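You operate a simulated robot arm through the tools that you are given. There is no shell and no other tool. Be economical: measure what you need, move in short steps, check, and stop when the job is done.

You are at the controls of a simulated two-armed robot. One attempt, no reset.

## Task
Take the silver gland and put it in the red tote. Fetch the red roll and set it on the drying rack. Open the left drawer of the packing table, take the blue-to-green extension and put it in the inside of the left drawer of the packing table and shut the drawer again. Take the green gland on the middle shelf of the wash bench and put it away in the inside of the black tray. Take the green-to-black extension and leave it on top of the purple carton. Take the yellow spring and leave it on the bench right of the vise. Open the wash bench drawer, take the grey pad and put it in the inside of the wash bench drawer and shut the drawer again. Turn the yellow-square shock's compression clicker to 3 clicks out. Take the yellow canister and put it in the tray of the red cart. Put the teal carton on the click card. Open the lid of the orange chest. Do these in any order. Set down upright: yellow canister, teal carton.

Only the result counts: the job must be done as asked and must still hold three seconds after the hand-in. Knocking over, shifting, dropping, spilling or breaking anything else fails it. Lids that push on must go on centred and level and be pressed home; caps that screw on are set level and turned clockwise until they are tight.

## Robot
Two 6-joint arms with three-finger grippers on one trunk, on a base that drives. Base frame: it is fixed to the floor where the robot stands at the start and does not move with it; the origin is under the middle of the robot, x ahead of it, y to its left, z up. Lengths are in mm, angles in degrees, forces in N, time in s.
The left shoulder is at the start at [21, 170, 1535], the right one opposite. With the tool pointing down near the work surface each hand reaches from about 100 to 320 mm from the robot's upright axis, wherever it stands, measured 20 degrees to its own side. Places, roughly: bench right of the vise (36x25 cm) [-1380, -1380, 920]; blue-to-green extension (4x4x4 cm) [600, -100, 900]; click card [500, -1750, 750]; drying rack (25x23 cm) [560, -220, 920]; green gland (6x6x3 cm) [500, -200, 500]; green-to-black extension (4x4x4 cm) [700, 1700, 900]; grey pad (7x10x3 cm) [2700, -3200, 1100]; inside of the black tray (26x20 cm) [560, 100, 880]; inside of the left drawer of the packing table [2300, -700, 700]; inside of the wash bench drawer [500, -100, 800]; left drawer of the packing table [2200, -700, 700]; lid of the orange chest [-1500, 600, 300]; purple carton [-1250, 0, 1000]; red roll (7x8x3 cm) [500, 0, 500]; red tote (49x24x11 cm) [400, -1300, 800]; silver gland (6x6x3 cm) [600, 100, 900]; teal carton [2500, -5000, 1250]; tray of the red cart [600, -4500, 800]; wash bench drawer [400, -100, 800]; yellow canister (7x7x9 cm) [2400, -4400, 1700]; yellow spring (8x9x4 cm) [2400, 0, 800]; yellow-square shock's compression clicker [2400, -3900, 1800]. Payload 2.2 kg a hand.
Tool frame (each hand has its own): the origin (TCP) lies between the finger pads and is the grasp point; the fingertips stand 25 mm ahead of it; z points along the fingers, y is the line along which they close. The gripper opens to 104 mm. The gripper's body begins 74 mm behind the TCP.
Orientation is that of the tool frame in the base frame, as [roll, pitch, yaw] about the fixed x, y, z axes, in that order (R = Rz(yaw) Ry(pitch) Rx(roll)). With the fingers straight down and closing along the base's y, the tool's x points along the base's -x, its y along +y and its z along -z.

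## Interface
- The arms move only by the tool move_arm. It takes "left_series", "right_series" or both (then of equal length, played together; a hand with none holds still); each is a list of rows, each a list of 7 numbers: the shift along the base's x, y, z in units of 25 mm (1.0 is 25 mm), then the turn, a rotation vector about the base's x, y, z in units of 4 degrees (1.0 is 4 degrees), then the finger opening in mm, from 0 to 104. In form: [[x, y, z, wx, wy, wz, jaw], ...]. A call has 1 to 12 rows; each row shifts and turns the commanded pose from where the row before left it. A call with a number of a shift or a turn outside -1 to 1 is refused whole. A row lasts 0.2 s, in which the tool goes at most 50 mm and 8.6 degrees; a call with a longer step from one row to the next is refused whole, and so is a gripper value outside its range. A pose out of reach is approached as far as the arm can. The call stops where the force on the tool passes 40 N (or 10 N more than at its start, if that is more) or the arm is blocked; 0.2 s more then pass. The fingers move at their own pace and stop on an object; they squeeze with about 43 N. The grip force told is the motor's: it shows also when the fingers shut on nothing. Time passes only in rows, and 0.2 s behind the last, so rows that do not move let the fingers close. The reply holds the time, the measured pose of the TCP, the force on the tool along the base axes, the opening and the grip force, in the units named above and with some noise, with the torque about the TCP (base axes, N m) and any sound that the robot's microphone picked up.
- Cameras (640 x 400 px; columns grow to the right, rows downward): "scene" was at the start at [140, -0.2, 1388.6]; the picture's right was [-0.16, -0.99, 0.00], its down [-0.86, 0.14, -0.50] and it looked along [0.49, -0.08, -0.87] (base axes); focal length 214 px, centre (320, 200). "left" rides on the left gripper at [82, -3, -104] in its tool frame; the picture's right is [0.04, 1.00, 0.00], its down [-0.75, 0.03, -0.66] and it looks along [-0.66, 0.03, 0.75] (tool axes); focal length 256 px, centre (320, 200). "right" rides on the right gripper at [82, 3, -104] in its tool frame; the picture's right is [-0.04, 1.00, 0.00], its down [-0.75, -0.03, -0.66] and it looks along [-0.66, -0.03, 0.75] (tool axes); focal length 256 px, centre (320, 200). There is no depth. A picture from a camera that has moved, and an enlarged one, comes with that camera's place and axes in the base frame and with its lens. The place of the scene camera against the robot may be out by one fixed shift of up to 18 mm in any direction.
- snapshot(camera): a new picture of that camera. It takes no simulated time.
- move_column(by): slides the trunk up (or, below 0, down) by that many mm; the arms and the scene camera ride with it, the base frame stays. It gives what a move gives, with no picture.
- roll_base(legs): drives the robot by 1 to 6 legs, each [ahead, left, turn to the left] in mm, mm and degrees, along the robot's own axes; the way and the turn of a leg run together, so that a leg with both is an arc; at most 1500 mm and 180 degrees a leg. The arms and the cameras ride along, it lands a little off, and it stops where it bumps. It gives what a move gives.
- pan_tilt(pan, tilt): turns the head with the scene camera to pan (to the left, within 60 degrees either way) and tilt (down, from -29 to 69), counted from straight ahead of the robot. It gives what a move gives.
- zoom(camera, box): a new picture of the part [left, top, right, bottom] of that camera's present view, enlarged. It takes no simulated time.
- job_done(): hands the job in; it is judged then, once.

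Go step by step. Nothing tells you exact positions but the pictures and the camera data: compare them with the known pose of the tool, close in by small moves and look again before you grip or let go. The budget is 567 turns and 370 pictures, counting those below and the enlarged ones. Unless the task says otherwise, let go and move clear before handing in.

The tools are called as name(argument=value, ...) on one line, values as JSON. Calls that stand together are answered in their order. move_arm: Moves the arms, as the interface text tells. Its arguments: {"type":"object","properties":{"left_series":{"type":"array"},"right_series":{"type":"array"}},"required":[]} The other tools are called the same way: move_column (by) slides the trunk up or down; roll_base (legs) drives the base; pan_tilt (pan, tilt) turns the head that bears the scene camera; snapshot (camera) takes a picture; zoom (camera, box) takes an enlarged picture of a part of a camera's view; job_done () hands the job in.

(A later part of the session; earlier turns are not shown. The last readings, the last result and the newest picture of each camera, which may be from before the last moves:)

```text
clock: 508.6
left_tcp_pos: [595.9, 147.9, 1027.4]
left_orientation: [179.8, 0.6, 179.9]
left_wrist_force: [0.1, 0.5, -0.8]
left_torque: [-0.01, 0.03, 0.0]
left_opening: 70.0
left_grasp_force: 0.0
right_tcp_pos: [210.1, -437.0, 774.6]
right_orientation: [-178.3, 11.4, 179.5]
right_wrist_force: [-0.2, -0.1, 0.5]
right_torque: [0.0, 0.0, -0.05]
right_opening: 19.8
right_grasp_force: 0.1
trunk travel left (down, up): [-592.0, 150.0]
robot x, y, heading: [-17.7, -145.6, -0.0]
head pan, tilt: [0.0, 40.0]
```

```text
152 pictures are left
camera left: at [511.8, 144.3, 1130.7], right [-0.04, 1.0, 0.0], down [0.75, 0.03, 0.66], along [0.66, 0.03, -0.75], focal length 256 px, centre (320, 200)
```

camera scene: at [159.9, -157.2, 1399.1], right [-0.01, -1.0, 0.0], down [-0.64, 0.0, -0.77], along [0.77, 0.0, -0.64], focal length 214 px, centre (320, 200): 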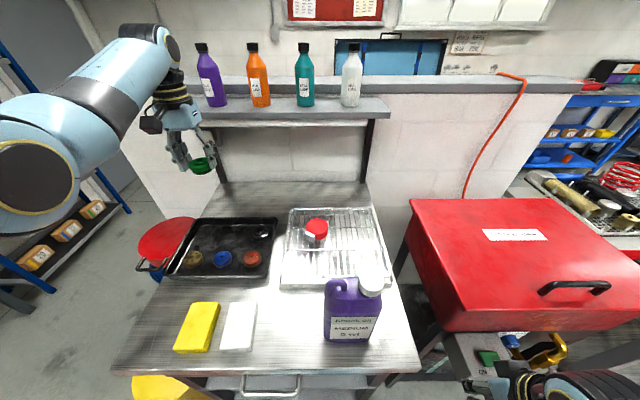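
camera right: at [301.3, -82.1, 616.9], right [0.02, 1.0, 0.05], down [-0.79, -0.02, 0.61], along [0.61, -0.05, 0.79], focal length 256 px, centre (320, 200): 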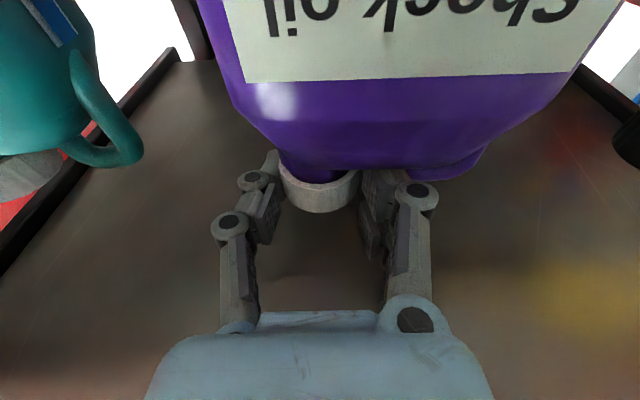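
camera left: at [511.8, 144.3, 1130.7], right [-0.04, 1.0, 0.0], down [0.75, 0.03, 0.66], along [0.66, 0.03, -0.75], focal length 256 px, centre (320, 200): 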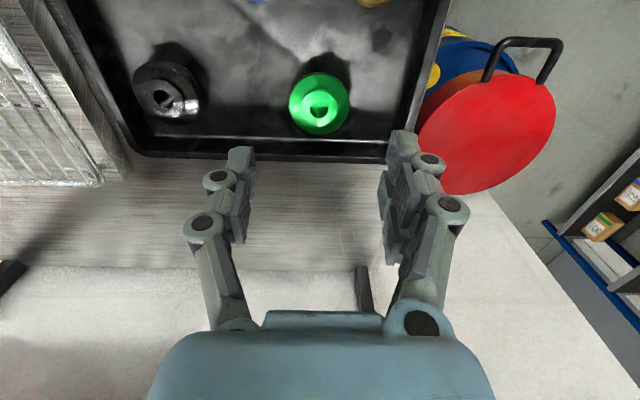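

Gland is in the tray. Now put the purple jug back: back off, fold the left hand, and pitch the right hand to horizontal again.

roll_base(legs=[[-450, 0, 0]])

move_arm(left_series=[[-0.8, 0, -0.9, 0, 0, 0, 70], [-0.9, -0.4, -0.9, 0, 0, 0, 70], [-0.9, -0.4, -0.9, 0, 0, 0, 70], [-0.9, -0.4, -0.9, 0, 0, 0, 70], [-1, -0.4, -0.8, 0, 0, 0, 70], [-1, -0.4, -0.8, 0, 0, 0, 70], [-1, -0.4, -0.8, 0, 0, 0, 70], [-1, -0.4, -0.7, 0, 0, 0, 70], [-1, -0.4, -0.7, 0, 0, 0, 70], [-1, -0.4, -0.6, 0, 0, 0, 70], [-1, 0, -0.6, 0, 0, 0, 70], [-1, 0, -0.5, 0, 0, 0, 70]], right_series=[[0.33, 0.35, 0, 0, 0, 0, 20], [0.33, 0.35, 0, 0, 0, 0, 20], [0.33, 0.35, 0, 0, 0, 0, 20], [0.33, 0.35, 0, 0, 0, 0, 20], [0.33, 0.35, 0, 0, 0, 0, 20], [0.33, 0.35, 0, 0, 0, 0, 20], [0.33, 0.35, 0, 0, 0, 0, 20], [0.33, 0.35, 0, 0, 0, 0, 20], [0.33, 0.35, 0, 0, 0, 0, 20], [0.33, 0.35, 0, 0, 0, 0, 20], [0.33, 0.35, 0, 0, 0, 0, 20], [0.33, 0.35, 0, 0, 0, 0, 20]])

move_arm(right_series=[[0.55, 0, 0.05, 0, -1, 0, 60], [0.55, 0, 0.1, 0, -1, 0, 60], [0.5, 0, 0.15, 0, -1, 0, 60], [0.5, 0, 0.2, 0, -1, 0, 60], [0.5, 0, 0.25, 0, -1, 0, 60], [0.45, 0, 0.3, 0, -1, 0, 60], [0.45, 0, 0.3, 0, -1, 0, 60], [0.4, 0, 0.35, 0, -1, 0, 60], [0.4, 0, 0.4, 0, -1, 0, 60], [0.35, 0, 0.4, 0, -1, 0, 60], [0.3, 0, 0.45, 0, -1, 0, 60], [0.3, 0, 0.45, 0, -1, 0, 60]])

move_arm(right_series=[[0.3, 0, 0.5, 0, -1, 0, 60], [0.3, 0, 0.5, 0, -1, 0, 60], [0.3, 0, 0.5, 0, -1, 0, 60], [0.2, 0, 0.5, 0, -1, 0, 60], [0.2, 0, 0.55, 0, -1, 0, 60], [0.2, 0, 0.55, 0, -1, 0, 60], [0.2, 0, 0.55, 0, -1, 0, 60], [0.1, 0, 0.55, 0, -1, 0, 60], [0.1, 0, 0.5, 0, -1, 0, 60], [0.1, 0, 0.5, 0, -1, 0, 60]])

```text
clock: 511.3
left_tcp_pos: [146.1, 145.5, 1028.0]
left_orientation: [179.8, 0.8, 179.6]
left_wrist_force: [-0.6, -0.6, 0.3]
left_torque: [0.0, -0.01, 0.02]
left_opening: 69.6
left_grasp_force: 0.0
right_tcp_pos: [-242.6, -436.0, 773.6]
right_orientation: [-178.3, 11.4, 179.1]
right_wrist_force: [0.3, -0.5, 0.3]
right_torque: [0.04, -0.02, -0.02]
right_opening: 20.0
right_grasp_force: 0.1
trunk travel left (down, up): [-592.0, 150.0]
robot x, y, heading: [-463.9, -143.6, -0.1]
head pan, tilt: [0.0, 40.0]
```

```text
clock: 513.9
left_tcp_pos: [-140.8, 55.5, 801.8]
left_orientation: [179.8, 0.7, 179.6]
left_wrist_force: [0.3, 0.1, -0.2]
left_torque: [-0.02, -0.03, -0.01]
left_opening: 70.0
left_grasp_force: 0.0
right_tcp_pos: [-145.6, -332.0, 775.0]
right_orientation: [-178.1, 11.4, 179.2]
right_wrist_force: [-0.1, 0.7, -0.2]
right_torque: [0.01, 0.01, 0.01]
right_opening: 19.8
right_grasp_force: 0.1
trunk travel left (down, up): [-592.0, 150.0]
robot x, y, heading: [-463.9, -143.2, -0.4]
head pan, tilt: [0.0, 40.0]
```

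```text
clock: 516.5
left_tcp_pos: [-142.6, 55.6, 801.4]
left_orientation: [179.7, 0.6, 179.6]
left_wrist_force: [0.2, 0.0, -1.0]
left_torque: [-0.01, 0.0, 0.01]
left_opening: 70.1
left_grasp_force: 0.0
right_tcp_pos: [-12.1, -332.1, 858.6]
right_orientation: [-179.5, 59.4, 178.3]
right_wrist_force: [0.6, 0.4, -0.2]
right_torque: [-0.04, 0.0, 0.02]
right_opening: 59.8
right_grasp_force: 0.0
trunk travel left (down, up): [-592.0, 150.0]
robot x, y, heading: [-463.2, -143.7, -0.3]
head pan, tilt: [0.0, 40.0]
```

```text
clock: 518.7
left_tcp_pos: [-141.0, 54.9, 801.2]
left_orientation: [179.8, 0.8, 179.5]
left_wrist_force: [-0.2, -0.1, -0.2]
left_torque: [0.0, -0.01, 0.02]
left_opening: 70.1
left_grasp_force: 0.0
right_tcp_pos: [41.3, -356.7, 974.4]
right_orientation: [42.1, 88.5, 36.9]
right_wrist_force: [-0.2, -0.2, -0.8]
right_torque: [0.03, -0.03, -0.02]
right_opening: 60.1
right_grasp_force: 0.2
right hand out of reach, approached as far as the arm can: row 5, 6, 7, 9, 10
trunk travel left (down, up): [-592.0, 150.0]
robot x, y, heading: [-464.8, -143.3, -0.2]
head pan, tilt: [0.0, 40.0]
```

move_arm(right_series=[[0.4, 0.2, 0, 0, -0.9, 0, 60], [0.4, 0.2, 0, 0, -0.9, 0, 60], [0.2, 0.1, 0, 0, -0.8, 0, 60], [0, 0, 0, 0, 0, 0, 60]])

move_column(by=115)

snapshot(camera="right")

```text
clock: 519.7
left_tcp_pos: [-140.8, 56.3, 801.0]
left_orientation: [179.9, 0.7, 179.7]
left_wrist_force: [-0.2, -0.3, 0.9]
left_torque: [-0.03, 0.03, 0.0]
left_opening: 69.9
left_grasp_force: 0.1
right_tcp_pos: [86.6, -390.2, 1025.0]
right_orientation: [11.2, 78.7, 5.0]
right_wrist_force: [-0.6, -0.1, -1.0]
right_torque: [-0.01, 0.04, -0.03]
right_opening: 60.2
right_grasp_force: 0.1
right hand out of reach, approached as far as the arm can: row 1, 2, 3
trunk travel left (down, up): [-592.0, 150.0]
robot x, y, heading: [-463.0, -140.7, -0.4]
head pan, tilt: [0.0, 40.0]
```

```text
clock: 521.2
left_tcp_pos: [-141.1, 55.1, 915.5]
left_orientation: [179.8, 0.6, 179.7]
left_wrist_force: [-0.3, 0.6, 0.0]
left_torque: [-0.01, -0.02, -0.02]
left_opening: 70.0
left_grasp_force: 0.1
right_tcp_pos: [90.0, -390.3, 1143.6]
right_orientation: [11.2, 78.6, 5.0]
right_wrist_force: [-0.7, -0.3, 0.0]
right_torque: [-0.02, -0.01, -0.01]
right_opening: 60.1
right_grasp_force: 0.0
trunk travel left (down, up): [-707.0, 35.0]
robot x, y, heading: [-465.1, -145.1, -0.3]
head pan, tilt: [0.0, 40.0]
```

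```text
151 pictures are left
camera right: at [3.6, -376.6, 1042.9], right [0.1, 0.99, 0.08], down [-0.79, 0.03, 0.61], along [0.6, -0.12, 0.79], focal length 256 px, centre (320, 200)
```

right: 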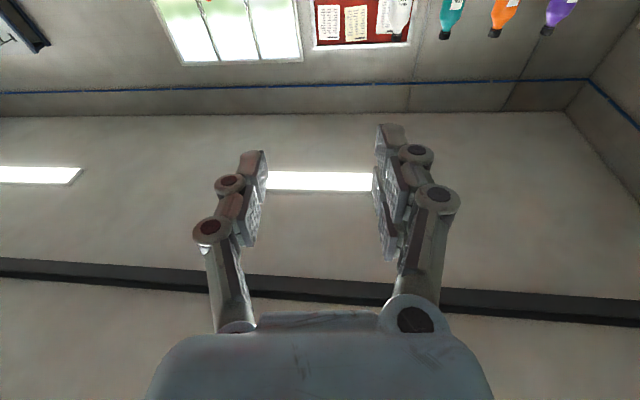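

move_arm(right_series=[[0.4, 0, 0, -0.2, 0, 0.6, 56], [0, 0, 0, -0.2, 0, 0.6, 56], [0, 0, 0, 0, 0, 0, 56]])

roll_base(legs=[[0, 147, 0.3], [150, 0, 0]])

snapshot(camera="right")

zoom(camera="scene", box=[220, 100, 460, 250])

```text
clock: 522.0
left_tcp_pos: [-140.1, 55.1, 915.1]
left_orientation: [179.8, 0.7, 179.6]
left_wrist_force: [0.2, 0.1, -0.4]
left_torque: [-0.02, 0.01, 0.0]
left_opening: 70.0
left_grasp_force: 0.1
right_tcp_pos: [98.5, -399.1, 1154.6]
right_orientation: [8.8, 79.2, 3.9]
right_wrist_force: [-0.3, 0.0, -0.2]
right_torque: [-0.01, 0.0, 0.0]
right_opening: 56.1
right_grasp_force: 0.1
right hand out of reach, approached as far as the arm can: row 1, 2
trunk travel left (down, up): [-707.0, 35.0]
robot x, y, heading: [-465.8, -142.8, -0.1]
head pan, tilt: [0.0, 40.0]
```

```text
clock: 524.4
left_tcp_pos: [12.8, 205.3, 916.2]
left_orientation: [179.8, 0.6, -180.0]
left_wrist_force: [-0.9, 0.1, -1.3]
left_torque: [-0.01, 0.05, 0.01]
left_opening: 70.1
left_grasp_force: 0.0
right_tcp_pos: [254.8, -246.1, 1154.1]
right_orientation: [8.7, 79.3, 4.2]
right_wrist_force: [0.6, -1.0, -0.2]
right_torque: [0.04, -0.01, -0.02]
right_opening: 56.1
right_grasp_force: 0.1
trunk travel left (down, up): [-707.0, 35.0]
robot x, y, heading: [-311.3, 5.3, -0.1]
head pan, tilt: [0.0, 40.0]
```

```text
150 pictures are left
camera right: at [169.2, -235.6, 1054.8], right [0.07, 1.0, 0.07], down [-0.79, 0.01, 0.62], along [0.61, -0.09, 0.78], focal length 256 px, centre (320, 200)
```

right: 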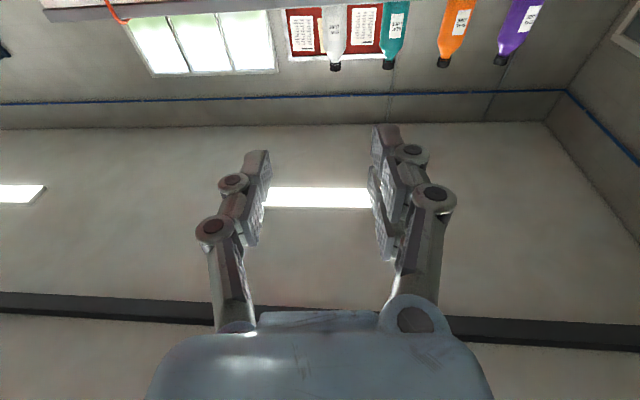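

```text
2.67 times, centred on (340, 175) of scene
camera zoom: at [-149.5, 16.2, 1395.0], right [0.0, -1.0, 0.0], down [-0.64, 0.0, -0.77], along [0.77, 0.0, -0.64], focal length 572 px, centre (267, 267)
```

zoom: 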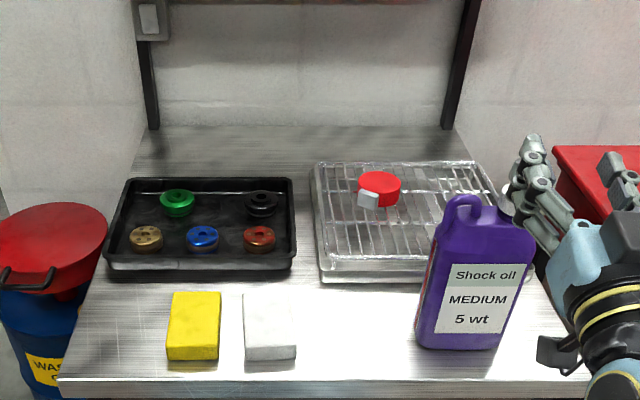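

move_column(by=-64)

snapshot(camera="right")

```text
clock: 525.4
left_tcp_pos: [13.1, 207.2, 852.9]
left_orientation: [179.9, 0.7, -179.9]
left_wrist_force: [-0.9, 0.0, -0.3]
left_torque: [-0.01, -0.04, 0.01]
left_opening: 69.9
left_grasp_force: 0.1
right_tcp_pos: [254.4, -245.1, 1090.0]
right_orientation: [8.8, 78.9, 4.3]
right_wrist_force: [-0.2, -0.2, 1.0]
right_torque: [-0.01, -0.02, 0.0]
right_opening: 56.0
right_grasp_force: 0.0
trunk travel left (down, up): [-643.0, 99.0]
robot x, y, heading: [-311.8, 1.4, 0.3]
head pan, tilt: [0.0, 40.0]
```

```text
148 pictures are left
camera right: at [168.5, -235.6, 991.4], right [0.07, 1.0, 0.07], down [-0.79, 0.01, 0.62], along [0.61, -0.09, 0.78], focal length 256 px, centre (320, 200)
```

right: 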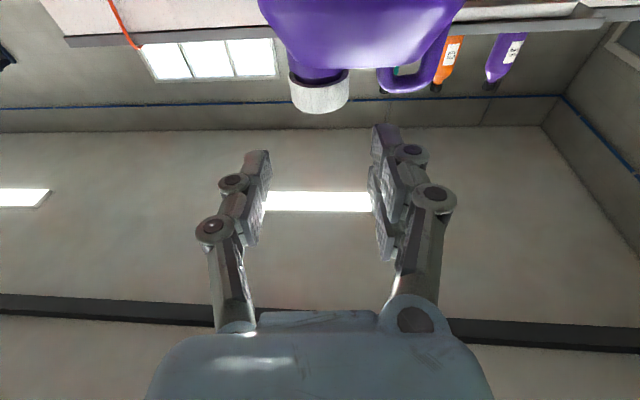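

roll_base(legs=[[62, 0, -0.3]])

snapshot(camera="right")

```text
clock: 526.4
left_tcp_pos: [76.1, 204.4, 851.9]
left_orientation: [179.7, 0.5, 179.7]
left_wrist_force: [0.9, -0.3, -0.1]
left_torque: [0.02, 0.03, -0.01]
left_opening: 70.2
left_grasp_force: 0.1
right_tcp_pos: [316.8, -248.7, 1090.9]
right_orientation: [8.8, 79.1, 4.1]
right_wrist_force: [1.0, 0.2, 0.7]
right_torque: [-0.01, -0.04, -0.02]
right_opening: 55.9
right_grasp_force: 0.1
trunk travel left (down, up): [-643.0, 99.0]
robot x, y, heading: [-247.0, 9.3, -0.2]
head pan, tilt: [0.0, 40.0]
```

```text
147 pictures are left
camera right: at [230.2, -237.9, 990.3], right [0.07, 1.0, 0.07], down [-0.79, 0.01, 0.62], along [0.61, -0.1, 0.78], focal length 256 px, centre (320, 200)
```

right: 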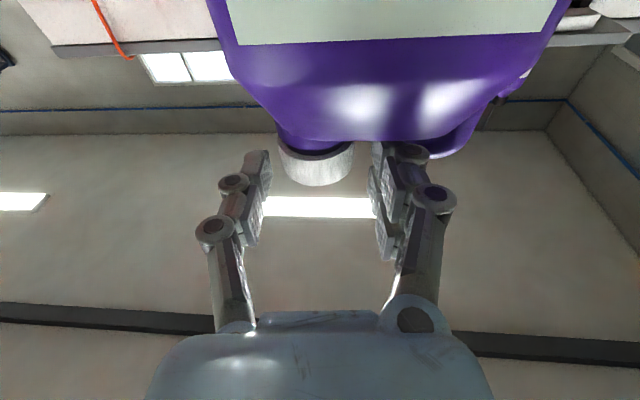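

move_arm(right_series=[[0.25, -0.1, 0, 0, 0, 0, 56], [0, 0, 0, 0, 0, 0, 45], [0, 0, 0, 0, 0, 0, 30], [0, 0, 0, 0, 0, 0, 30], [0, 0, 0, 0, 0, 0, 30]])

snapshot(camera="right")

move_column(by=30)

```text
clock: 527.6
left_tcp_pos: [75.3, 204.9, 851.9]
left_orientation: [179.8, 0.7, 179.7]
left_wrist_force: [0.4, -0.3, -0.6]
left_torque: [0.02, 0.01, 0.0]
left_opening: 70.1
left_grasp_force: 0.0
right_tcp_pos: [321.6, -252.7, 1089.5]
right_orientation: [8.6, 79.1, 3.9]
right_wrist_force: [-0.4, 1.5, 0.0]
right_torque: [0.02, -0.04, -0.02]
right_opening: 33.8
right_grasp_force: 43.3
trunk travel left (down, up): [-643.0, 99.0]
robot x, y, heading: [-251.1, 6.5, -0.2]
head pan, tilt: [0.0, 40.0]
```

```text
146 pictures are left
camera right: at [235.5, -240.8, 991.5], right [0.07, 1.0, 0.07], down [-0.79, 0.01, 0.62], along [0.61, -0.1, 0.78], focal length 256 px, centre (320, 200)
```

right: 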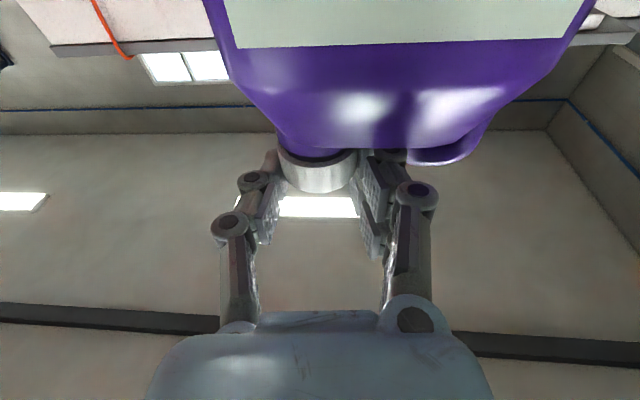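

```text
clock: 528.3
left_tcp_pos: [76.0, 204.8, 882.3]
left_orientation: [179.8, 0.6, 179.8]
left_wrist_force: [-0.3, 0.6, -0.1]
left_torque: [0.02, -0.03, -0.01]
left_opening: 70.1
left_grasp_force: 0.0
right_tcp_pos: [322.6, -251.9, 1119.8]
right_orientation: [8.8, 79.2, 4.1]
right_wrist_force: [-0.2, 0.6, -6.9]
right_torque: [-0.15, 0.04, 0.0]
right_opening: 33.7
right_grasp_force: 43.3
trunk travel left (down, up): [-673.0, 69.0]
robot x, y, heading: [-244.1, 5.0, -0.4]
head pan, tilt: [0.0, 40.0]
```

Jug regripped (cap now 14 mm further ahead in the fingers). Carry it back: out, down, across and in to TCP (374,-86,705).

roll_base(legs=[[-330, 0, 0.4]])

move_column(by=-390)

roll_base(legs=[[0, 168, 0]])

pan_tilt(pan=0, tilt=20)

snapshot(camera="scene")

snapshot(camera="right")

```text
clock: 530.5
left_tcp_pos: [-256.2, 205.4, 882.6]
left_orientation: [179.7, 0.7, 179.9]
left_wrist_force: [0.2, -0.1, 0.5]
left_torque: [0.03, -0.03, 0.02]
left_opening: 70.2
left_grasp_force: 0.0
right_tcp_pos: [-9.9, -249.9, 1121.8]
right_orientation: [8.6, 79.1, 4.2]
right_wrist_force: [-0.9, 0.5, -6.2]
right_torque: [-0.15, 0.1, 0.01]
right_opening: 33.1
right_grasp_force: 43.3
trunk travel left (down, up): [-673.0, 69.0]
robot x, y, heading: [-579.6, 5.0, -0.1]
head pan, tilt: [0.0, 40.0]
```

```text
clock: 534.2
left_tcp_pos: [-255.9, 206.1, 491.4]
left_orientation: [179.8, 0.7, 179.8]
left_wrist_force: [-0.7, -0.2, 0.2]
left_torque: [0.0, 0.0, 0.0]
left_opening: 70.0
left_grasp_force: 0.0
right_tcp_pos: [-7.7, -248.5, 730.4]
right_orientation: [8.7, 79.2, 4.2]
right_wrist_force: [-0.9, 0.0, -5.8]
right_torque: [-0.16, 0.07, 0.01]
right_opening: 33.1
right_grasp_force: 43.0
trunk travel left (down, up): [-283.0, 459.0]
robot x, y, heading: [-580.7, 3.2, 0.0]
head pan, tilt: [0.0, 40.0]
```

```text
clock: 535.7
left_tcp_pos: [-255.6, 371.1, 491.7]
left_orientation: [179.8, 0.7, 179.8]
left_wrist_force: [0.7, -0.2, -1.0]
left_torque: [0.01, 0.02, 0.0]
left_opening: 70.0
left_grasp_force: 0.1
right_tcp_pos: [-7.2, -83.6, 730.5]
right_orientation: [8.6, 79.2, 4.0]
right_wrist_force: [-0.1, 0.9, -6.3]
right_torque: [-0.14, 0.08, -0.02]
right_opening: 33.3
right_grasp_force: 42.4
trunk travel left (down, up): [-283.0, 459.0]
robot x, y, heading: [-574.5, 169.6, 0.3]
head pan, tilt: [0.0, 40.0]
```

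```text
clock: 536.5
left_tcp_pos: [-256.9, 373.4, 491.1]
left_orientation: [179.7, 0.6, 179.8]
left_wrist_force: [-0.2, 0.6, 0.4]
left_torque: [-0.01, 0.03, 0.01]
left_opening: 70.0
left_grasp_force: 0.0
right_tcp_pos: [-8.1, -85.3, 730.9]
right_orientation: [8.8, 79.2, 4.2]
right_wrist_force: [0.0, 0.2, -6.4]
right_torque: [-0.13, 0.1, -0.04]
right_opening: 33.3
right_grasp_force: 43.7
trunk travel left (down, up): [-283.0, 459.0]
robot x, y, heading: [-578.1, 167.8, -0.1]
head pan, tilt: [0.0, 20.0]
```

```text
145 pictures are left
camera scene: at [-400.8, 181.7, 994.7], right [0.0, -1.0, 0.0], down [-0.34, 0.0, -0.94], along [0.94, 0.0, -0.34], focal length 214 px, centre (320, 200)
```

scene: 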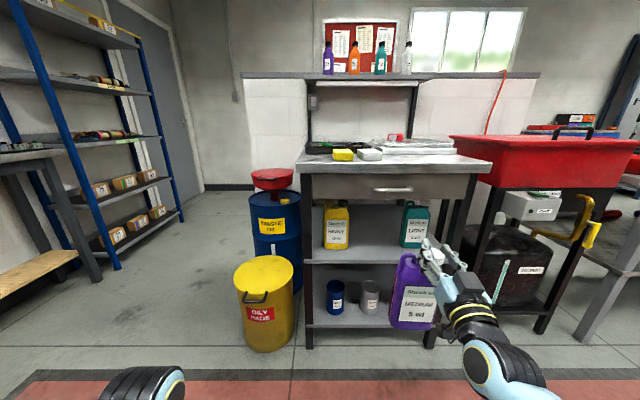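

```text
144 pictures are left
camera right: at [-95.0, -73.0, 630.6], right [0.07, 1.0, 0.07], down [-0.79, 0.01, 0.62], along [0.61, -0.1, 0.78], focal length 256 px, centre (320, 200)
```

right: 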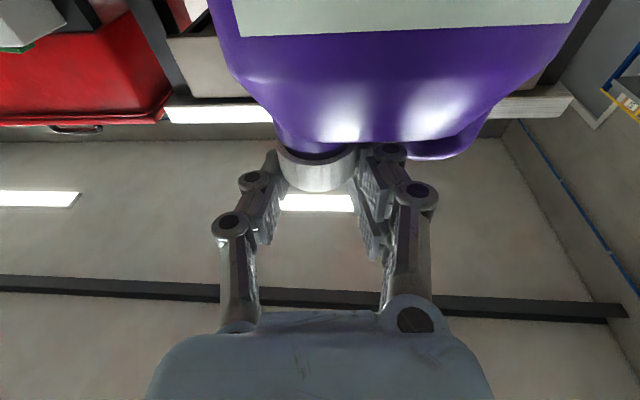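

move_column(by=-11)

roll_base(legs=[[340, 0, 0]])

snapshot(camera="right")

zoom(camera="scene", box=[240, 140, 480, 290])

```text
clock: 537.1
left_tcp_pos: [-255.7, 371.7, 480.0]
left_orientation: [179.8, 0.7, 179.9]
left_wrist_force: [0.0, -0.2, 0.3]
left_torque: [-0.01, -0.01, -0.02]
left_opening: 69.8
left_grasp_force: 0.1
right_tcp_pos: [-8.0, -84.0, 719.0]
right_orientation: [8.6, 79.2, 4.2]
right_wrist_force: [-0.8, -0.4, -5.8]
right_torque: [-0.15, 0.1, 0.01]
right_opening: 33.3
right_grasp_force: 43.4
trunk travel left (down, up): [-272.0, 470.0]
robot x, y, heading: [-577.8, 171.6, 0.2]
head pan, tilt: [0.0, 20.0]
```

```text
clock: 539.3
left_tcp_pos: [88.0, 373.0, 479.6]
left_orientation: [179.8, 0.5, 180.0]
left_wrist_force: [0.7, -0.8, -0.4]
left_torque: [0.0, -0.01, -0.04]
left_opening: 69.8
left_grasp_force: 0.0
right_tcp_pos: [336.6, -81.0, 719.1]
right_orientation: [8.8, 79.2, 4.4]
right_wrist_force: [0.2, 0.8, -6.6]
right_torque: [-0.13, 0.08, 0.01]
right_opening: 33.1
right_grasp_force: 43.2
trunk travel left (down, up): [-272.0, 470.0]
robot x, y, heading: [-236.1, 173.6, 0.1]
head pan, tilt: [0.0, 20.0]
```

```text
143 pictures are left
camera right: at [249.6, -71.4, 619.5], right [0.07, 1.0, 0.07], down [-0.79, 0.01, 0.62], along [0.61, -0.09, 0.78], focal length 256 px, centre (320, 200)
```

right: 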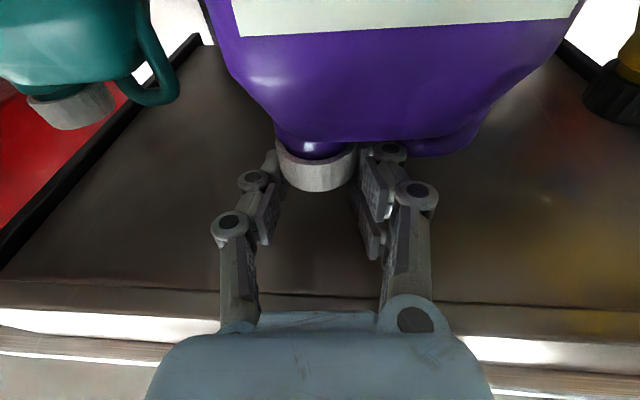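

```text
2.67 times, centred on (360, 215) of scene
camera zoom: at [-55.9, 182.5, 983.3], right [0.0, -1.0, 0.0], down [-0.34, 0.0, -0.94], along [0.94, 0.0, -0.34], focal length 572 px, centre (213, 160)
```

zoom: 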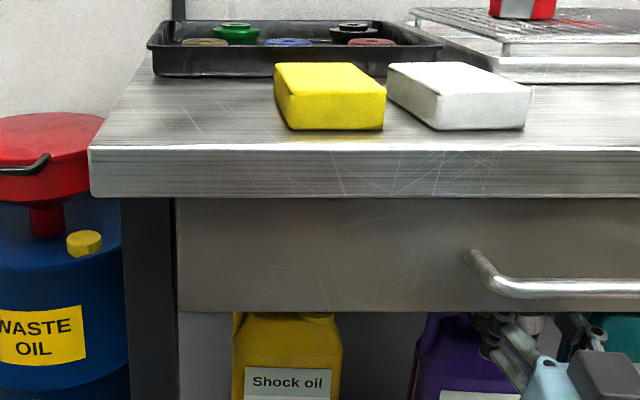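

move_arm(right_series=[[0.5, -0.06, 0, 0, 0, 0, 30], [0.5, -0.06, 0, 0, 0, 0, 30], [0.5, -0.06, 0, 0, 0, 0, 30], [0, 0, 0, 0, 0, 0, 30]])

move_column(by=-10)

snapshot(camera="right")

```text
clock: 540.3
left_tcp_pos: [87.8, 372.8, 481.7]
left_orientation: [179.8, 0.5, 180.0]
left_wrist_force: [0.4, 0.3, -0.2]
left_torque: [-0.01, 0.0, -0.04]
left_opening: 70.1
left_grasp_force: 0.0
right_tcp_pos: [374.0, -85.8, 717.6]
right_orientation: [8.7, 79.2, 4.4]
right_wrist_force: [-0.1, 0.5, -7.5]
right_torque: [-0.11, 0.09, 0.01]
right_opening: 33.0
right_grasp_force: 43.1
trunk travel left (down, up): [-272.0, 470.0]
robot x, y, heading: [-237.9, 172.3, 0.4]
head pan, tilt: [0.0, 20.0]
```

```text
clock: 540.9
left_tcp_pos: [87.2, 372.7, 472.2]
left_orientation: [179.9, 0.8, -180.0]
left_wrist_force: [0.1, 0.4, 0.2]
left_torque: [-0.02, 0.04, -0.01]
left_opening: 70.2
left_grasp_force: 0.0
right_tcp_pos: [374.3, -86.0, 711.3]
right_orientation: [8.4, 78.9, 4.0]
right_wrist_force: [-1.3, 1.8, 10.3]
right_torque: [-0.1, 0.35, 0.01]
right_opening: 33.2
right_grasp_force: 43.2
trunk travel left (down, up): [-262.0, 480.0]
robot x, y, heading: [-236.2, 174.5, 0.4]
head pan, tilt: [0.0, 20.0]
```

```text
141 pictures are left
camera right: at [287.6, -75.6, 612.5], right [0.07, 1.0, 0.07], down [-0.79, 0.01, 0.61], along [0.61, -0.09, 0.79], focal length 256 px, centre (320, 200)
```

right: 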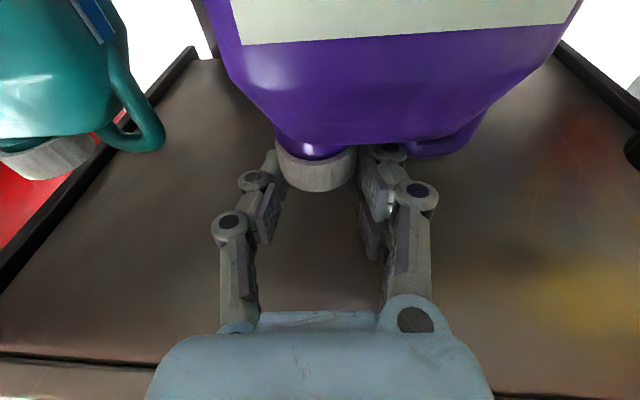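

move_arm(right_series=[[0, 0, 0.3, 0, 0, 0, 30], [0.22, 0, 0, 0, 0, 0, 30], [0, 0, -0.25, 0, 0, 0, 30], [0, 0, 0, 0, 0, 0, 30], [0, 0, 0, 0, 0, 0, 42], [0, 0, 0, 0, 0, 0, 56], [0, 0, 0, 0, 0, 0, 56]])

roll_base(legs=[[-120, 0, -0.4]])

snapshot(camera="right")

```text
clock: 542.5
left_tcp_pos: [87.2, 373.6, 471.4]
left_orientation: [179.8, 0.6, 180.0]
left_wrist_force: [0.1, -0.4, 0.1]
left_torque: [0.01, 0.01, 0.02]
left_opening: 69.9
left_grasp_force: 0.0
right_tcp_pos: [378.9, -86.8, 710.9]
right_orientation: [8.6, 79.3, 4.3]
right_wrist_force: [0.4, 0.5, 0.1]
right_torque: [0.01, 0.01, -0.01]
right_opening: 56.3
right_grasp_force: 0.1
trunk travel left (down, up): [-262.0, 480.0]
robot x, y, heading: [-236.1, 173.5, 0.1]
head pan, tilt: [0.0, 20.0]
```

```text
clock: 543.7
left_tcp_pos: [-29.8, 369.8, 471.1]
left_orientation: [179.8, 0.7, 179.6]
left_wrist_force: [0.1, 0.6, 0.9]
left_torque: [-0.01, 0.0, 0.0]
left_opening: 70.0
left_grasp_force: 0.1
right_tcp_pos: [259.5, -90.5, 711.0]
right_orientation: [8.7, 79.1, 3.9]
right_wrist_force: [0.4, 0.1, 0.5]
right_torque: [0.01, 0.01, 0.0]
right_opening: 56.0
right_grasp_force: 0.0
trunk travel left (down, up): [-262.0, 480.0]
robot x, y, heading: [-350.9, 170.7, -0.4]
head pan, tilt: [0.0, 20.0]
```

```text
140 pictures are left
camera right: at [172.8, -79.9, 612.1], right [0.07, 0.99, 0.07], down [-0.79, 0.02, 0.62], along [0.61, -0.1, 0.78], focal length 256 px, centre (320, 200)
```

right: 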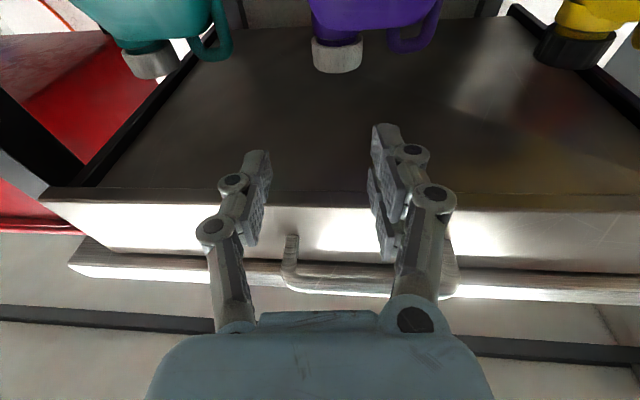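

The jug is back. Back off, return the right hand to tool-down, and check the jugs' line-up.

roll_base(legs=[[-150, -210, 0.4]])

zoom(camera="scene", box=[200, 130, 440, 280])

move_arm(right_series=[[-0.1, 0, -0.6, 0, 1, 0, 40], [-0.1, 0, -0.6, 0, 1, 0, 60], [-0.1, 0, -0.6, 0, 1, 0, 80], [-0.15, 0, -0.6, 0, 1, 0, 80], [-0.2, 0, -0.6, 0, 1, 0, 80], [-0.2, 0, -0.6, 0, 1, 0, 80], [-0.25, 0, -0.6, 0, 1, 0, 80], [-0.3, 0, -0.55, 0, 1, 0, 80], [-0.4, 0, -0.5, 0, 1, 0, 80], [-0.45, 0, -0.5, 0, 1, 0, 80], [-0.45, 0, -0.5, 0, 1, 0, 80], [-0.5, 0, -0.45, 0, 1, 0, 80]])

move_arm(right_series=[[-0.5, 0, -0.4, 0, 1, 0, 80], [-0.55, 0, -0.4, 0, 1, 0, 80], [-0.6, 0, -0.4, 0, 1, 0, 80], [-0.6, 0, -0.3, 0, 1, 0, 80], [-0.6, 0, -0.3, 0, 1, 0, 80], [-0.65, 0, -0.3, 0, 1, 0, 80], [-0.65, 0, -0.2, 0, 1, 0, 80], [-0.65, 0, -0.2, 0, 1, 0, 80], [-0.65, 0, -0.2, 0, 1, 0, 80], [-0.5, 0, -0.1, 0, 1, 0, 80], [-0.4, 0, -0.1, 0, 1, 0, 80], [-0.3, 0, 0, 0, 1, 0, 80]])

```text
clock: 545.6
left_tcp_pos: [-181.8, 164.4, 470.5]
left_orientation: [179.8, 0.7, -180.0]
left_wrist_force: [-0.3, 0.3, 0.2]
left_torque: [0.02, 0.0, -0.04]
left_opening: 69.8
left_grasp_force: 0.1
right_tcp_pos: [109.9, -295.6, 710.7]
right_orientation: [8.7, 79.3, 4.3]
right_wrist_force: [0.0, 0.3, -0.5]
right_torque: [-0.04, -0.01, -0.03]
right_opening: 56.0
right_grasp_force: 0.1
trunk travel left (down, up): [-262.0, 480.0]
robot x, y, heading: [-503.0, -36.6, 0.3]
head pan, tilt: [0.0, 20.0]
```

```text
2.67 times, centred on (320, 205) of scene
camera zoom: at [-324.9, -26.3, 973.1], right [0.0, -1.0, 0.0], down [-0.34, 0.0, -0.94], along [0.94, 0.0, -0.34], focal length 572 px, centre (320, 187)
```

zoom: 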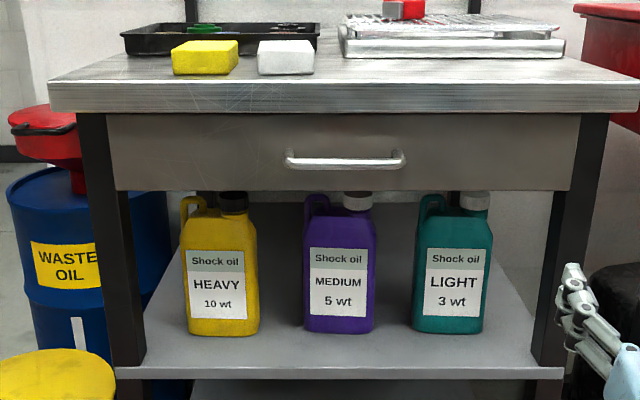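

```text
clock: 548.2
left_tcp_pos: [-183.2, 165.0, 470.5]
left_orientation: [179.7, 0.6, -179.9]
left_wrist_force: [0.4, 0.9, -1.3]
left_torque: [-0.01, 0.01, -0.01]
left_opening: 70.0
left_grasp_force: 0.1
right_tcp_pos: [34.0, -298.0, 552.3]
right_orientation: [-176.6, 52.7, 178.7]
right_wrist_force: [0.1, 0.8, 0.7]
right_torque: [-0.02, -0.01, 0.0]
right_opening: 80.0
right_grasp_force: 0.1
right hand out of reach, approached as far as the arm can: row 4, 5
trunk travel left (down, up): [-262.0, 480.0]
robot x, y, heading: [-502.4, -34.8, 0.0]
head pan, tilt: [0.0, 20.0]
```

```text
clock: 550.8
left_tcp_pos: [-182.2, 162.9, 471.5]
left_orientation: [179.8, 0.7, 179.9]
left_wrist_force: [0.4, 0.4, 0.1]
left_torque: [-0.02, -0.01, 0.01]
left_opening: 69.9
left_grasp_force: 0.1
right_tcp_pos: [-132.0, -296.4, 479.8]
right_orientation: [-175.6, 4.7, 179.3]
right_wrist_force: [0.1, 0.2, -0.6]
right_torque: [-0.02, 0.01, 0.04]
right_opening: 79.8
right_grasp_force: 0.1
trunk travel left (down, up): [-262.0, 480.0]
robot x, y, heading: [-505.4, -36.6, 0.1]
head pan, tilt: [0.0, 20.0]
```

Jugs line up as before. Next the green-to-black extension near (700,1700,900): raise and look left.

move_column(by=390)

roll_base(legs=[[0, 900, 0]])

pan_tilt(pan=20, tilt=30)

snapshot(camera="scene")

```text
clock: 554.5
left_tcp_pos: [-181.9, 164.3, 860.9]
left_orientation: [179.8, 0.6, -180.0]
left_wrist_force: [0.0, 0.4, 0.5]
left_torque: [0.03, 0.05, -0.01]
left_opening: 70.0
left_grasp_force: 0.1
right_tcp_pos: [-133.4, -296.5, 870.2]
right_orientation: [-175.6, 4.8, 179.2]
right_wrist_force: [-0.2, -0.3, -0.8]
right_torque: [0.01, -0.01, 0.0]
right_opening: 80.2
right_grasp_force: 0.0
trunk travel left (down, up): [-652.0, 90.0]
robot x, y, heading: [-501.5, -40.0, 0.2]
head pan, tilt: [0.0, 20.0]
```

```text
clock: 559.2
left_tcp_pos: [-182.9, 1042.5, 861.2]
left_orientation: [179.8, 0.7, 179.9]
left_wrist_force: [0.2, 0.5, -0.2]
left_torque: [0.01, -0.02, 0.02]
left_opening: 69.9
left_grasp_force: 0.0
right_tcp_pos: [-134.5, 580.3, 871.6]
right_orientation: [-175.7, 4.8, 179.1]
right_wrist_force: [-0.5, 0.3, 0.0]
right_torque: [-0.02, 0.02, 0.0]
right_opening: 80.1
right_grasp_force: 0.1
trunk travel left (down, up): [-652.0, 90.0]
robot x, y, heading: [-500.6, 842.1, -0.1]
head pan, tilt: [0.0, 20.0]
```

```text
clock: 560.0
left_tcp_pos: [-183.6, 1039.6, 861.0]
left_orientation: [179.8, 0.7, 179.9]
left_wrist_force: [-0.1, 0.0, -0.2]
left_torque: [0.02, 0.02, 0.04]
left_opening: 70.1
left_grasp_force: 0.0
right_tcp_pos: [-134.4, 579.5, 870.6]
right_orientation: [-175.6, 4.8, 179.0]
right_wrist_force: [1.0, -0.1, -0.7]
right_torque: [0.0, -0.02, 0.03]
right_opening: 80.1
right_grasp_force: 0.2
trunk travel left (down, up): [-652.0, 90.0]
robot x, y, heading: [-507.7, 839.5, -0.1]
head pan, tilt: [20.0, 30.0]
```

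```text
138 pictures are left
camera scene: at [-346.3, 881.7, 1355.5], right [0.34, -0.94, 0.0], down [-0.47, -0.17, -0.87], along [0.81, 0.3, -0.5], focal length 214 px, centre (320, 200)
```

scene: 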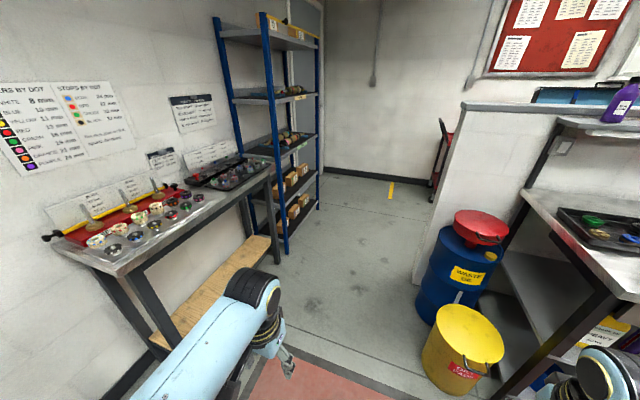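

zoom(camera="scene", box=[40, 120, 300, 270])

zoom(camera="scene", box=[0, 70, 240, 200])

```text
2.46 times, centred on (170, 195) of scene
camera zoom: at [-346.3, 881.7, 1355.5], right [0.34, -0.94, 0.0], down [-0.47, -0.17, -0.87], along [0.81, 0.3, -0.5], focal length 528 px, centre (689, 212)
```

zoom: 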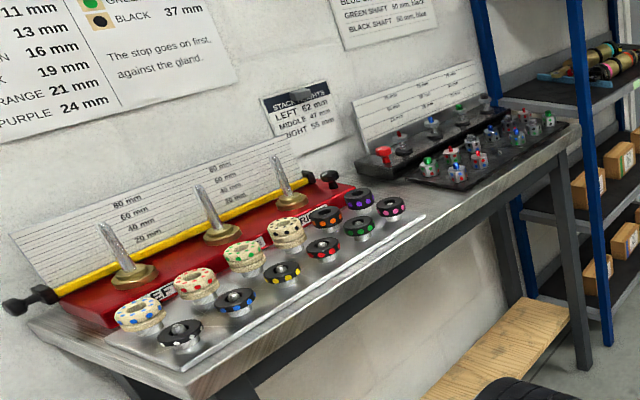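

```text
2.67 times, centred on (120, 135) of scene
camera zoom: at [-346.3, 881.7, 1355.5], right [0.34, -0.94, 0.0], down [-0.47, -0.17, -0.87], along [0.81, 0.3, -0.5], focal length 572 px, centre (853, 373)
```

zoom: 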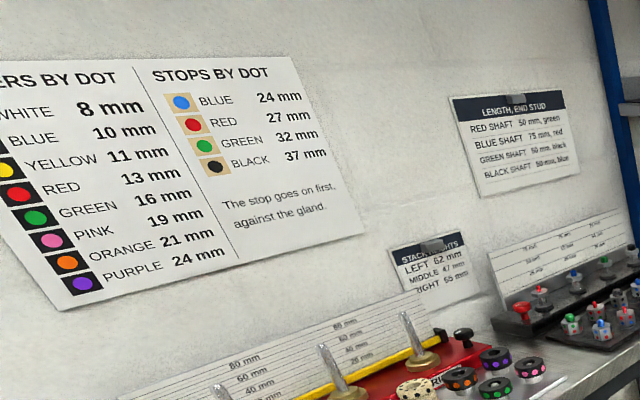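

roll_base(legs=[[0, 0, 90], [0, -1070, 0], [200, 0, 0]])

pan_tilt(pan=0, tilt=40)

snapshot(camera="scene")

zoom(camera="scene", box=[220, 100, 420, 225])

```text
clock: 570.6
left_tcp_pos: [351.8, 1394.9, 860.3]
left_orientation: [179.9, 0.6, -88.0]
left_wrist_force: [-0.9, -0.8, 0.1]
left_torque: [0.0, -0.01, 0.0]
left_opening: 69.8
left_grasp_force: 0.2
right_tcp_pos: [810.6, 1461.1, 870.9]
right_orientation: [-175.6, 4.7, -88.7]
right_wrist_force: [-0.1, 0.5, 0.0]
right_torque: [-0.04, -0.01, 0.01]
right_opening: 80.1
right_grasp_force: 0.0
trunk travel left (down, up): [-652.0, 90.0]
robot x, y, heading: [560.7, 1078.8, 91.8]
head pan, tilt: [20.0, 30.0]
```

```text
clock: 571.5
left_tcp_pos: [353.0, 1394.7, 861.5]
left_orientation: [179.8, 0.6, -88.0]
left_wrist_force: [-0.1, 0.6, 0.3]
left_torque: [-0.03, -0.01, 0.0]
left_opening: 70.1
left_grasp_force: 0.0
right_tcp_pos: [810.5, 1459.1, 869.6]
right_orientation: [-175.5, 4.9, -88.7]
right_wrist_force: [0.8, -0.3, -0.8]
right_torque: [0.01, -0.01, -0.02]
right_opening: 80.0
right_grasp_force: 0.1
trunk travel left (down, up): [-652.0, 90.0]
robot x, y, heading: [565.1, 1081.2, 92.0]
head pan, tilt: [0.0, 40.0]
```

```text
135 pictures are left
camera scene: at [562.1, 1245.5, 1340.1], right [1.0, 0.04, 0.0], down [0.03, -0.64, -0.77], along [-0.03, 0.77, -0.64], focal length 214 px, centre (320, 200)
```

scene: 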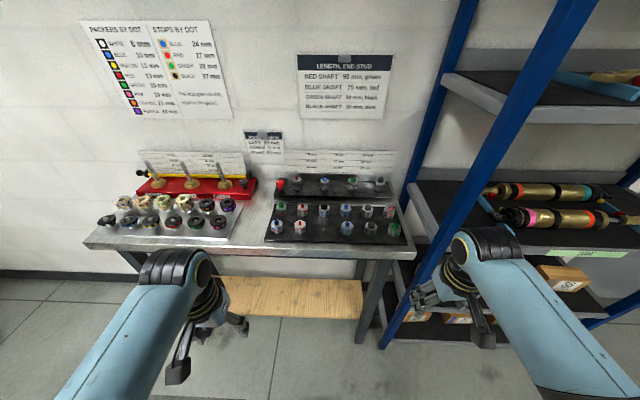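

```text
3.20 times, centred on (320, 162) of scene
camera zoom: at [562.1, 1245.5, 1340.1], right [1.0, 0.04, 0.0], down [0.03, -0.64, -0.77], along [-0.03, 0.77, -0.64], focal length 686 px, centre (320, 320)
```

zoom: 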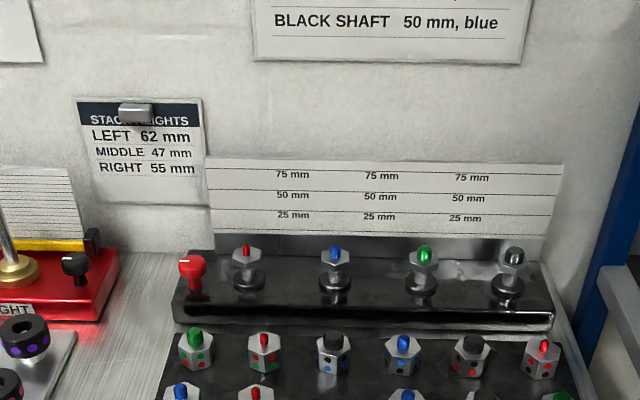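

zoom(camera="scene", box=[260, 190, 420, 250])

zoom(camera="scene", box=[290, 40, 400, 130])

```text
4.00 times, centred on (340, 220) of scene
camera zoom: at [562.1, 1245.5, 1340.1], right [1.0, 0.04, 0.0], down [0.03, -0.64, -0.77], along [-0.03, 0.77, -0.64], focal length 858 px, centre (240, 120)
```

zoom: 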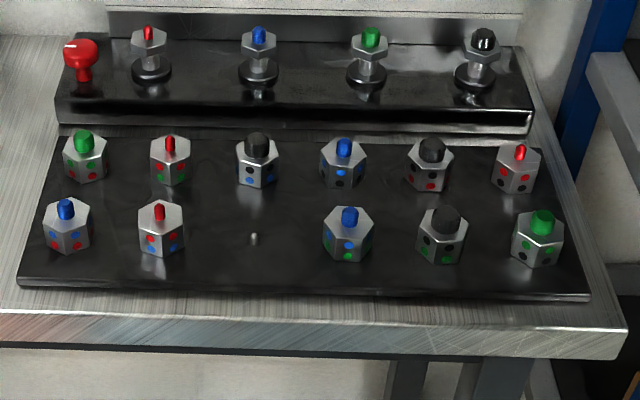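

```text
4.44 times, centred on (345, 85) of scene
camera zoom: at [562.1, 1245.5, 1340.1], right [1.0, 0.04, 0.0], down [0.03, -0.64, -0.77], along [-0.03, 0.77, -0.64], focal length 953 px, centre (209, 711)
```

zoom: 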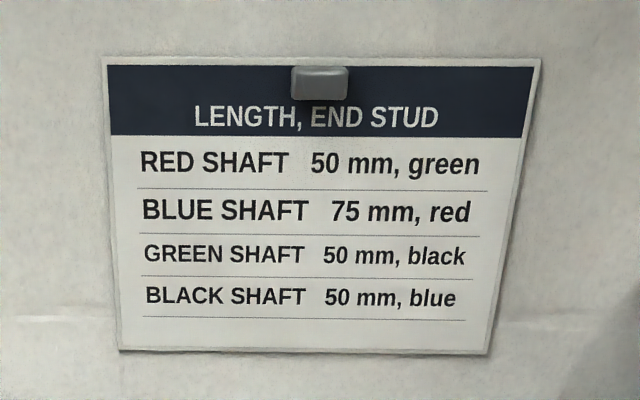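

The wanted one is in the front row, 5th: black stud with green dots, at about (684,1654). I'll level and raise the right hand, then move over it.

move_column(by=85)

move_arm(right_series=[[-0.8, 0.3, 0.8, -0.65, 0.55, 0, 60], [-0.8, 0.3, 0.8, -0.65, 0.55, 0, 60], [-0.8, 0.3, 0.8, 0, 0, 0, 60], [-0.8, 0.3, 0, 0, 0, 0, 60], [-0.8, 0, 0, 0, 0, 0, 60], [-0.8, 0, 0, 0, 0, 0, 60]])

roll_base(legs=[[100, 0, -2]])

snapshot(camera="right")

```text
clock: 572.7
left_tcp_pos: [351.1, 1394.3, 944.9]
left_orientation: [179.8, 0.6, -87.8]
left_wrist_force: [0.2, -0.2, -1.0]
left_torque: [-0.02, 0.01, -0.02]
left_opening: 69.9
left_grasp_force: 0.0
right_tcp_pos: [811.1, 1460.4, 954.9]
right_orientation: [-175.6, 4.7, -88.7]
right_wrist_force: [-0.2, 0.6, 0.0]
right_torque: [0.02, -0.01, 0.0]
right_opening: 80.2
right_grasp_force: 0.0
trunk travel left (down, up): [-737.0, 5.0]
robot x, y, heading: [566.9, 1078.9, 92.4]
head pan, tilt: [0.0, 40.0]
```

```text
clock: 574.3
left_tcp_pos: [351.2, 1394.4, 946.3]
left_orientation: [179.8, 0.6, -87.9]
left_wrist_force: [-0.2, 0.4, -0.3]
left_torque: [0.03, 0.02, 0.02]
left_opening: 70.1
left_grasp_force: 0.1
right_tcp_pos: [743.6, 1489.7, 1005.4]
right_orientation: [-175.0, -0.5, -89.5]
right_wrist_force: [-0.3, -0.3, -0.7]
right_torque: [-0.01, 0.0, -0.01]
right_opening: 60.1
right_grasp_force: 0.0
trunk travel left (down, up): [-737.0, 5.0]
robot x, y, heading: [561.8, 1081.5, 92.2]
head pan, tilt: [0.0, 40.0]
stopped in row 6 (right hand): the arm was blocked; the commanded pose is now the measured one
```

```text
clock: 575.4
left_tcp_pos: [360.9, 1499.4, 945.5]
left_orientation: [179.9, 0.6, -89.9]
left_wrist_force: [-0.1, 0.7, 1.4]
left_torque: [-0.02, 0.03, 0.02]
left_opening: 69.8
left_grasp_force: 0.0
right_tcp_pos: [756.1, 1583.1, 1006.6]
right_orientation: [-175.0, -0.6, -91.5]
right_wrist_force: [0.0, -0.2, 0.1]
right_torque: [0.0, 0.01, -0.01]
right_opening: 60.0
right_grasp_force: 0.1
trunk travel left (down, up): [-737.0, 5.0]
robot x, y, heading: [563.8, 1175.0, 90.2]
head pan, tilt: [0.0, 40.0]
```

```text
131 pictures are left
camera right: at [741.0, 1500.2, 1110.6], right [-0.99, 0.07, -0.09], down [-0.01, 0.76, 0.65], along [0.11, 0.64, -0.76], focal length 256 px, centre (320, 200)
```

right: 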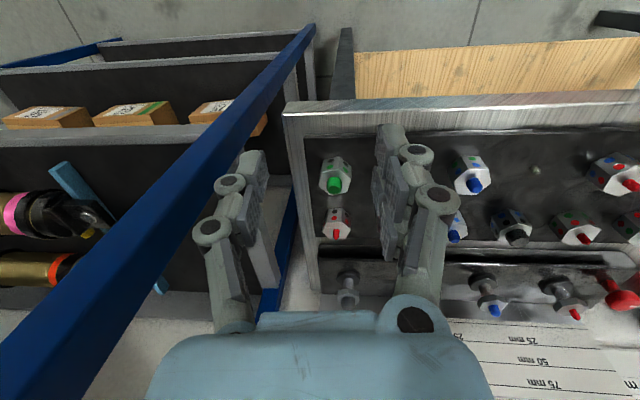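

roll_base(legs=[[0, 72, 0]])

move_arm(right_series=[[0, 0.4, -0.4, 0.3, 0.7, 0.35, 60], [0, 0.4, -0.4, 0, 0.6, 0, 60], [0, 0, 0, 0, 0, 0, 60]])

snapshot(camera="right")

zoom(camera="right", box=[240, 120, 400, 220])

```text
clock: 576.5
left_tcp_pos: [287.1, 1500.7, 944.9]
left_orientation: [179.8, 0.6, -90.0]
left_wrist_force: [-1.1, 0.4, -0.2]
left_torque: [0.03, -0.04, 0.01]
left_opening: 69.7
left_grasp_force: 0.0
right_tcp_pos: [684.3, 1581.3, 1006.9]
right_orientation: [-174.9, -0.6, -91.6]
right_wrist_force: [-0.8, 0.2, 0.1]
right_torque: [0.0, -0.04, 0.02]
right_opening: 59.9
right_grasp_force: 0.1
trunk travel left (down, up): [-737.0, 5.0]
robot x, y, heading: [489.0, 1177.9, 90.0]
head pan, tilt: [0.0, 40.0]
```

```text
clock: 577.2
left_tcp_pos: [289.8, 1499.2, 945.6]
left_orientation: [179.9, 0.6, -90.0]
left_wrist_force: [0.1, -0.2, 0.5]
left_torque: [0.03, 0.03, 0.01]
left_opening: 70.2
left_grasp_force: 0.1
right_tcp_pos: [683.1, 1600.9, 986.1]
right_orientation: [179.7, 0.6, -90.3]
right_wrist_force: [-0.4, -0.3, -0.8]
right_torque: [0.02, -0.01, 0.03]
right_opening: 59.9
right_grasp_force: 0.0
trunk travel left (down, up): [-737.0, 5.0]
robot x, y, heading: [493.1, 1179.2, 90.1]
head pan, tilt: [0.0, 40.0]
```

```text
130 pictures are left
camera right: at [679.9, 1516.4, 1089.8], right [-1.0, 0.04, 0.01], down [0.04, 0.75, 0.66], along [0.03, 0.66, -0.75], focal length 256 px, centre (320, 200)
```

right: 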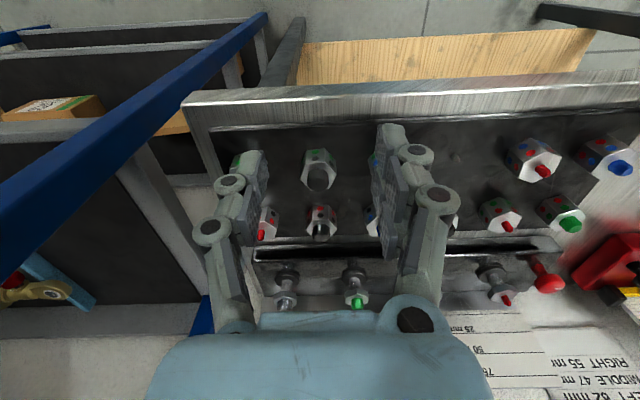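

```text
4.00 times, centred on (320, 170) of right
camera zoom: at [679.9, 1516.4, 1089.8], right [-1.0, 0.04, 0.01], down [0.04, 0.75, 0.66], along [0.03, 0.66, -0.75], focal length 1024 px, centre (320, 320)
```

zoom: 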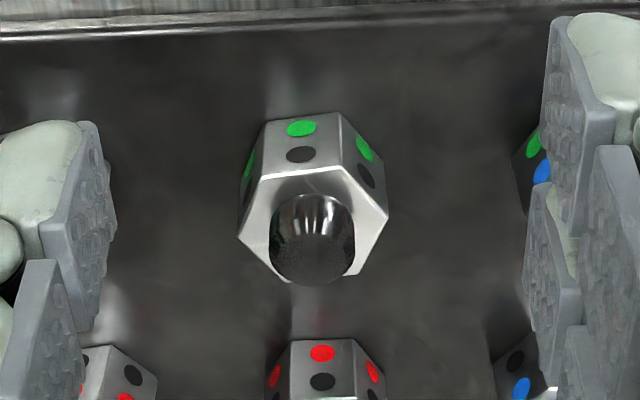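

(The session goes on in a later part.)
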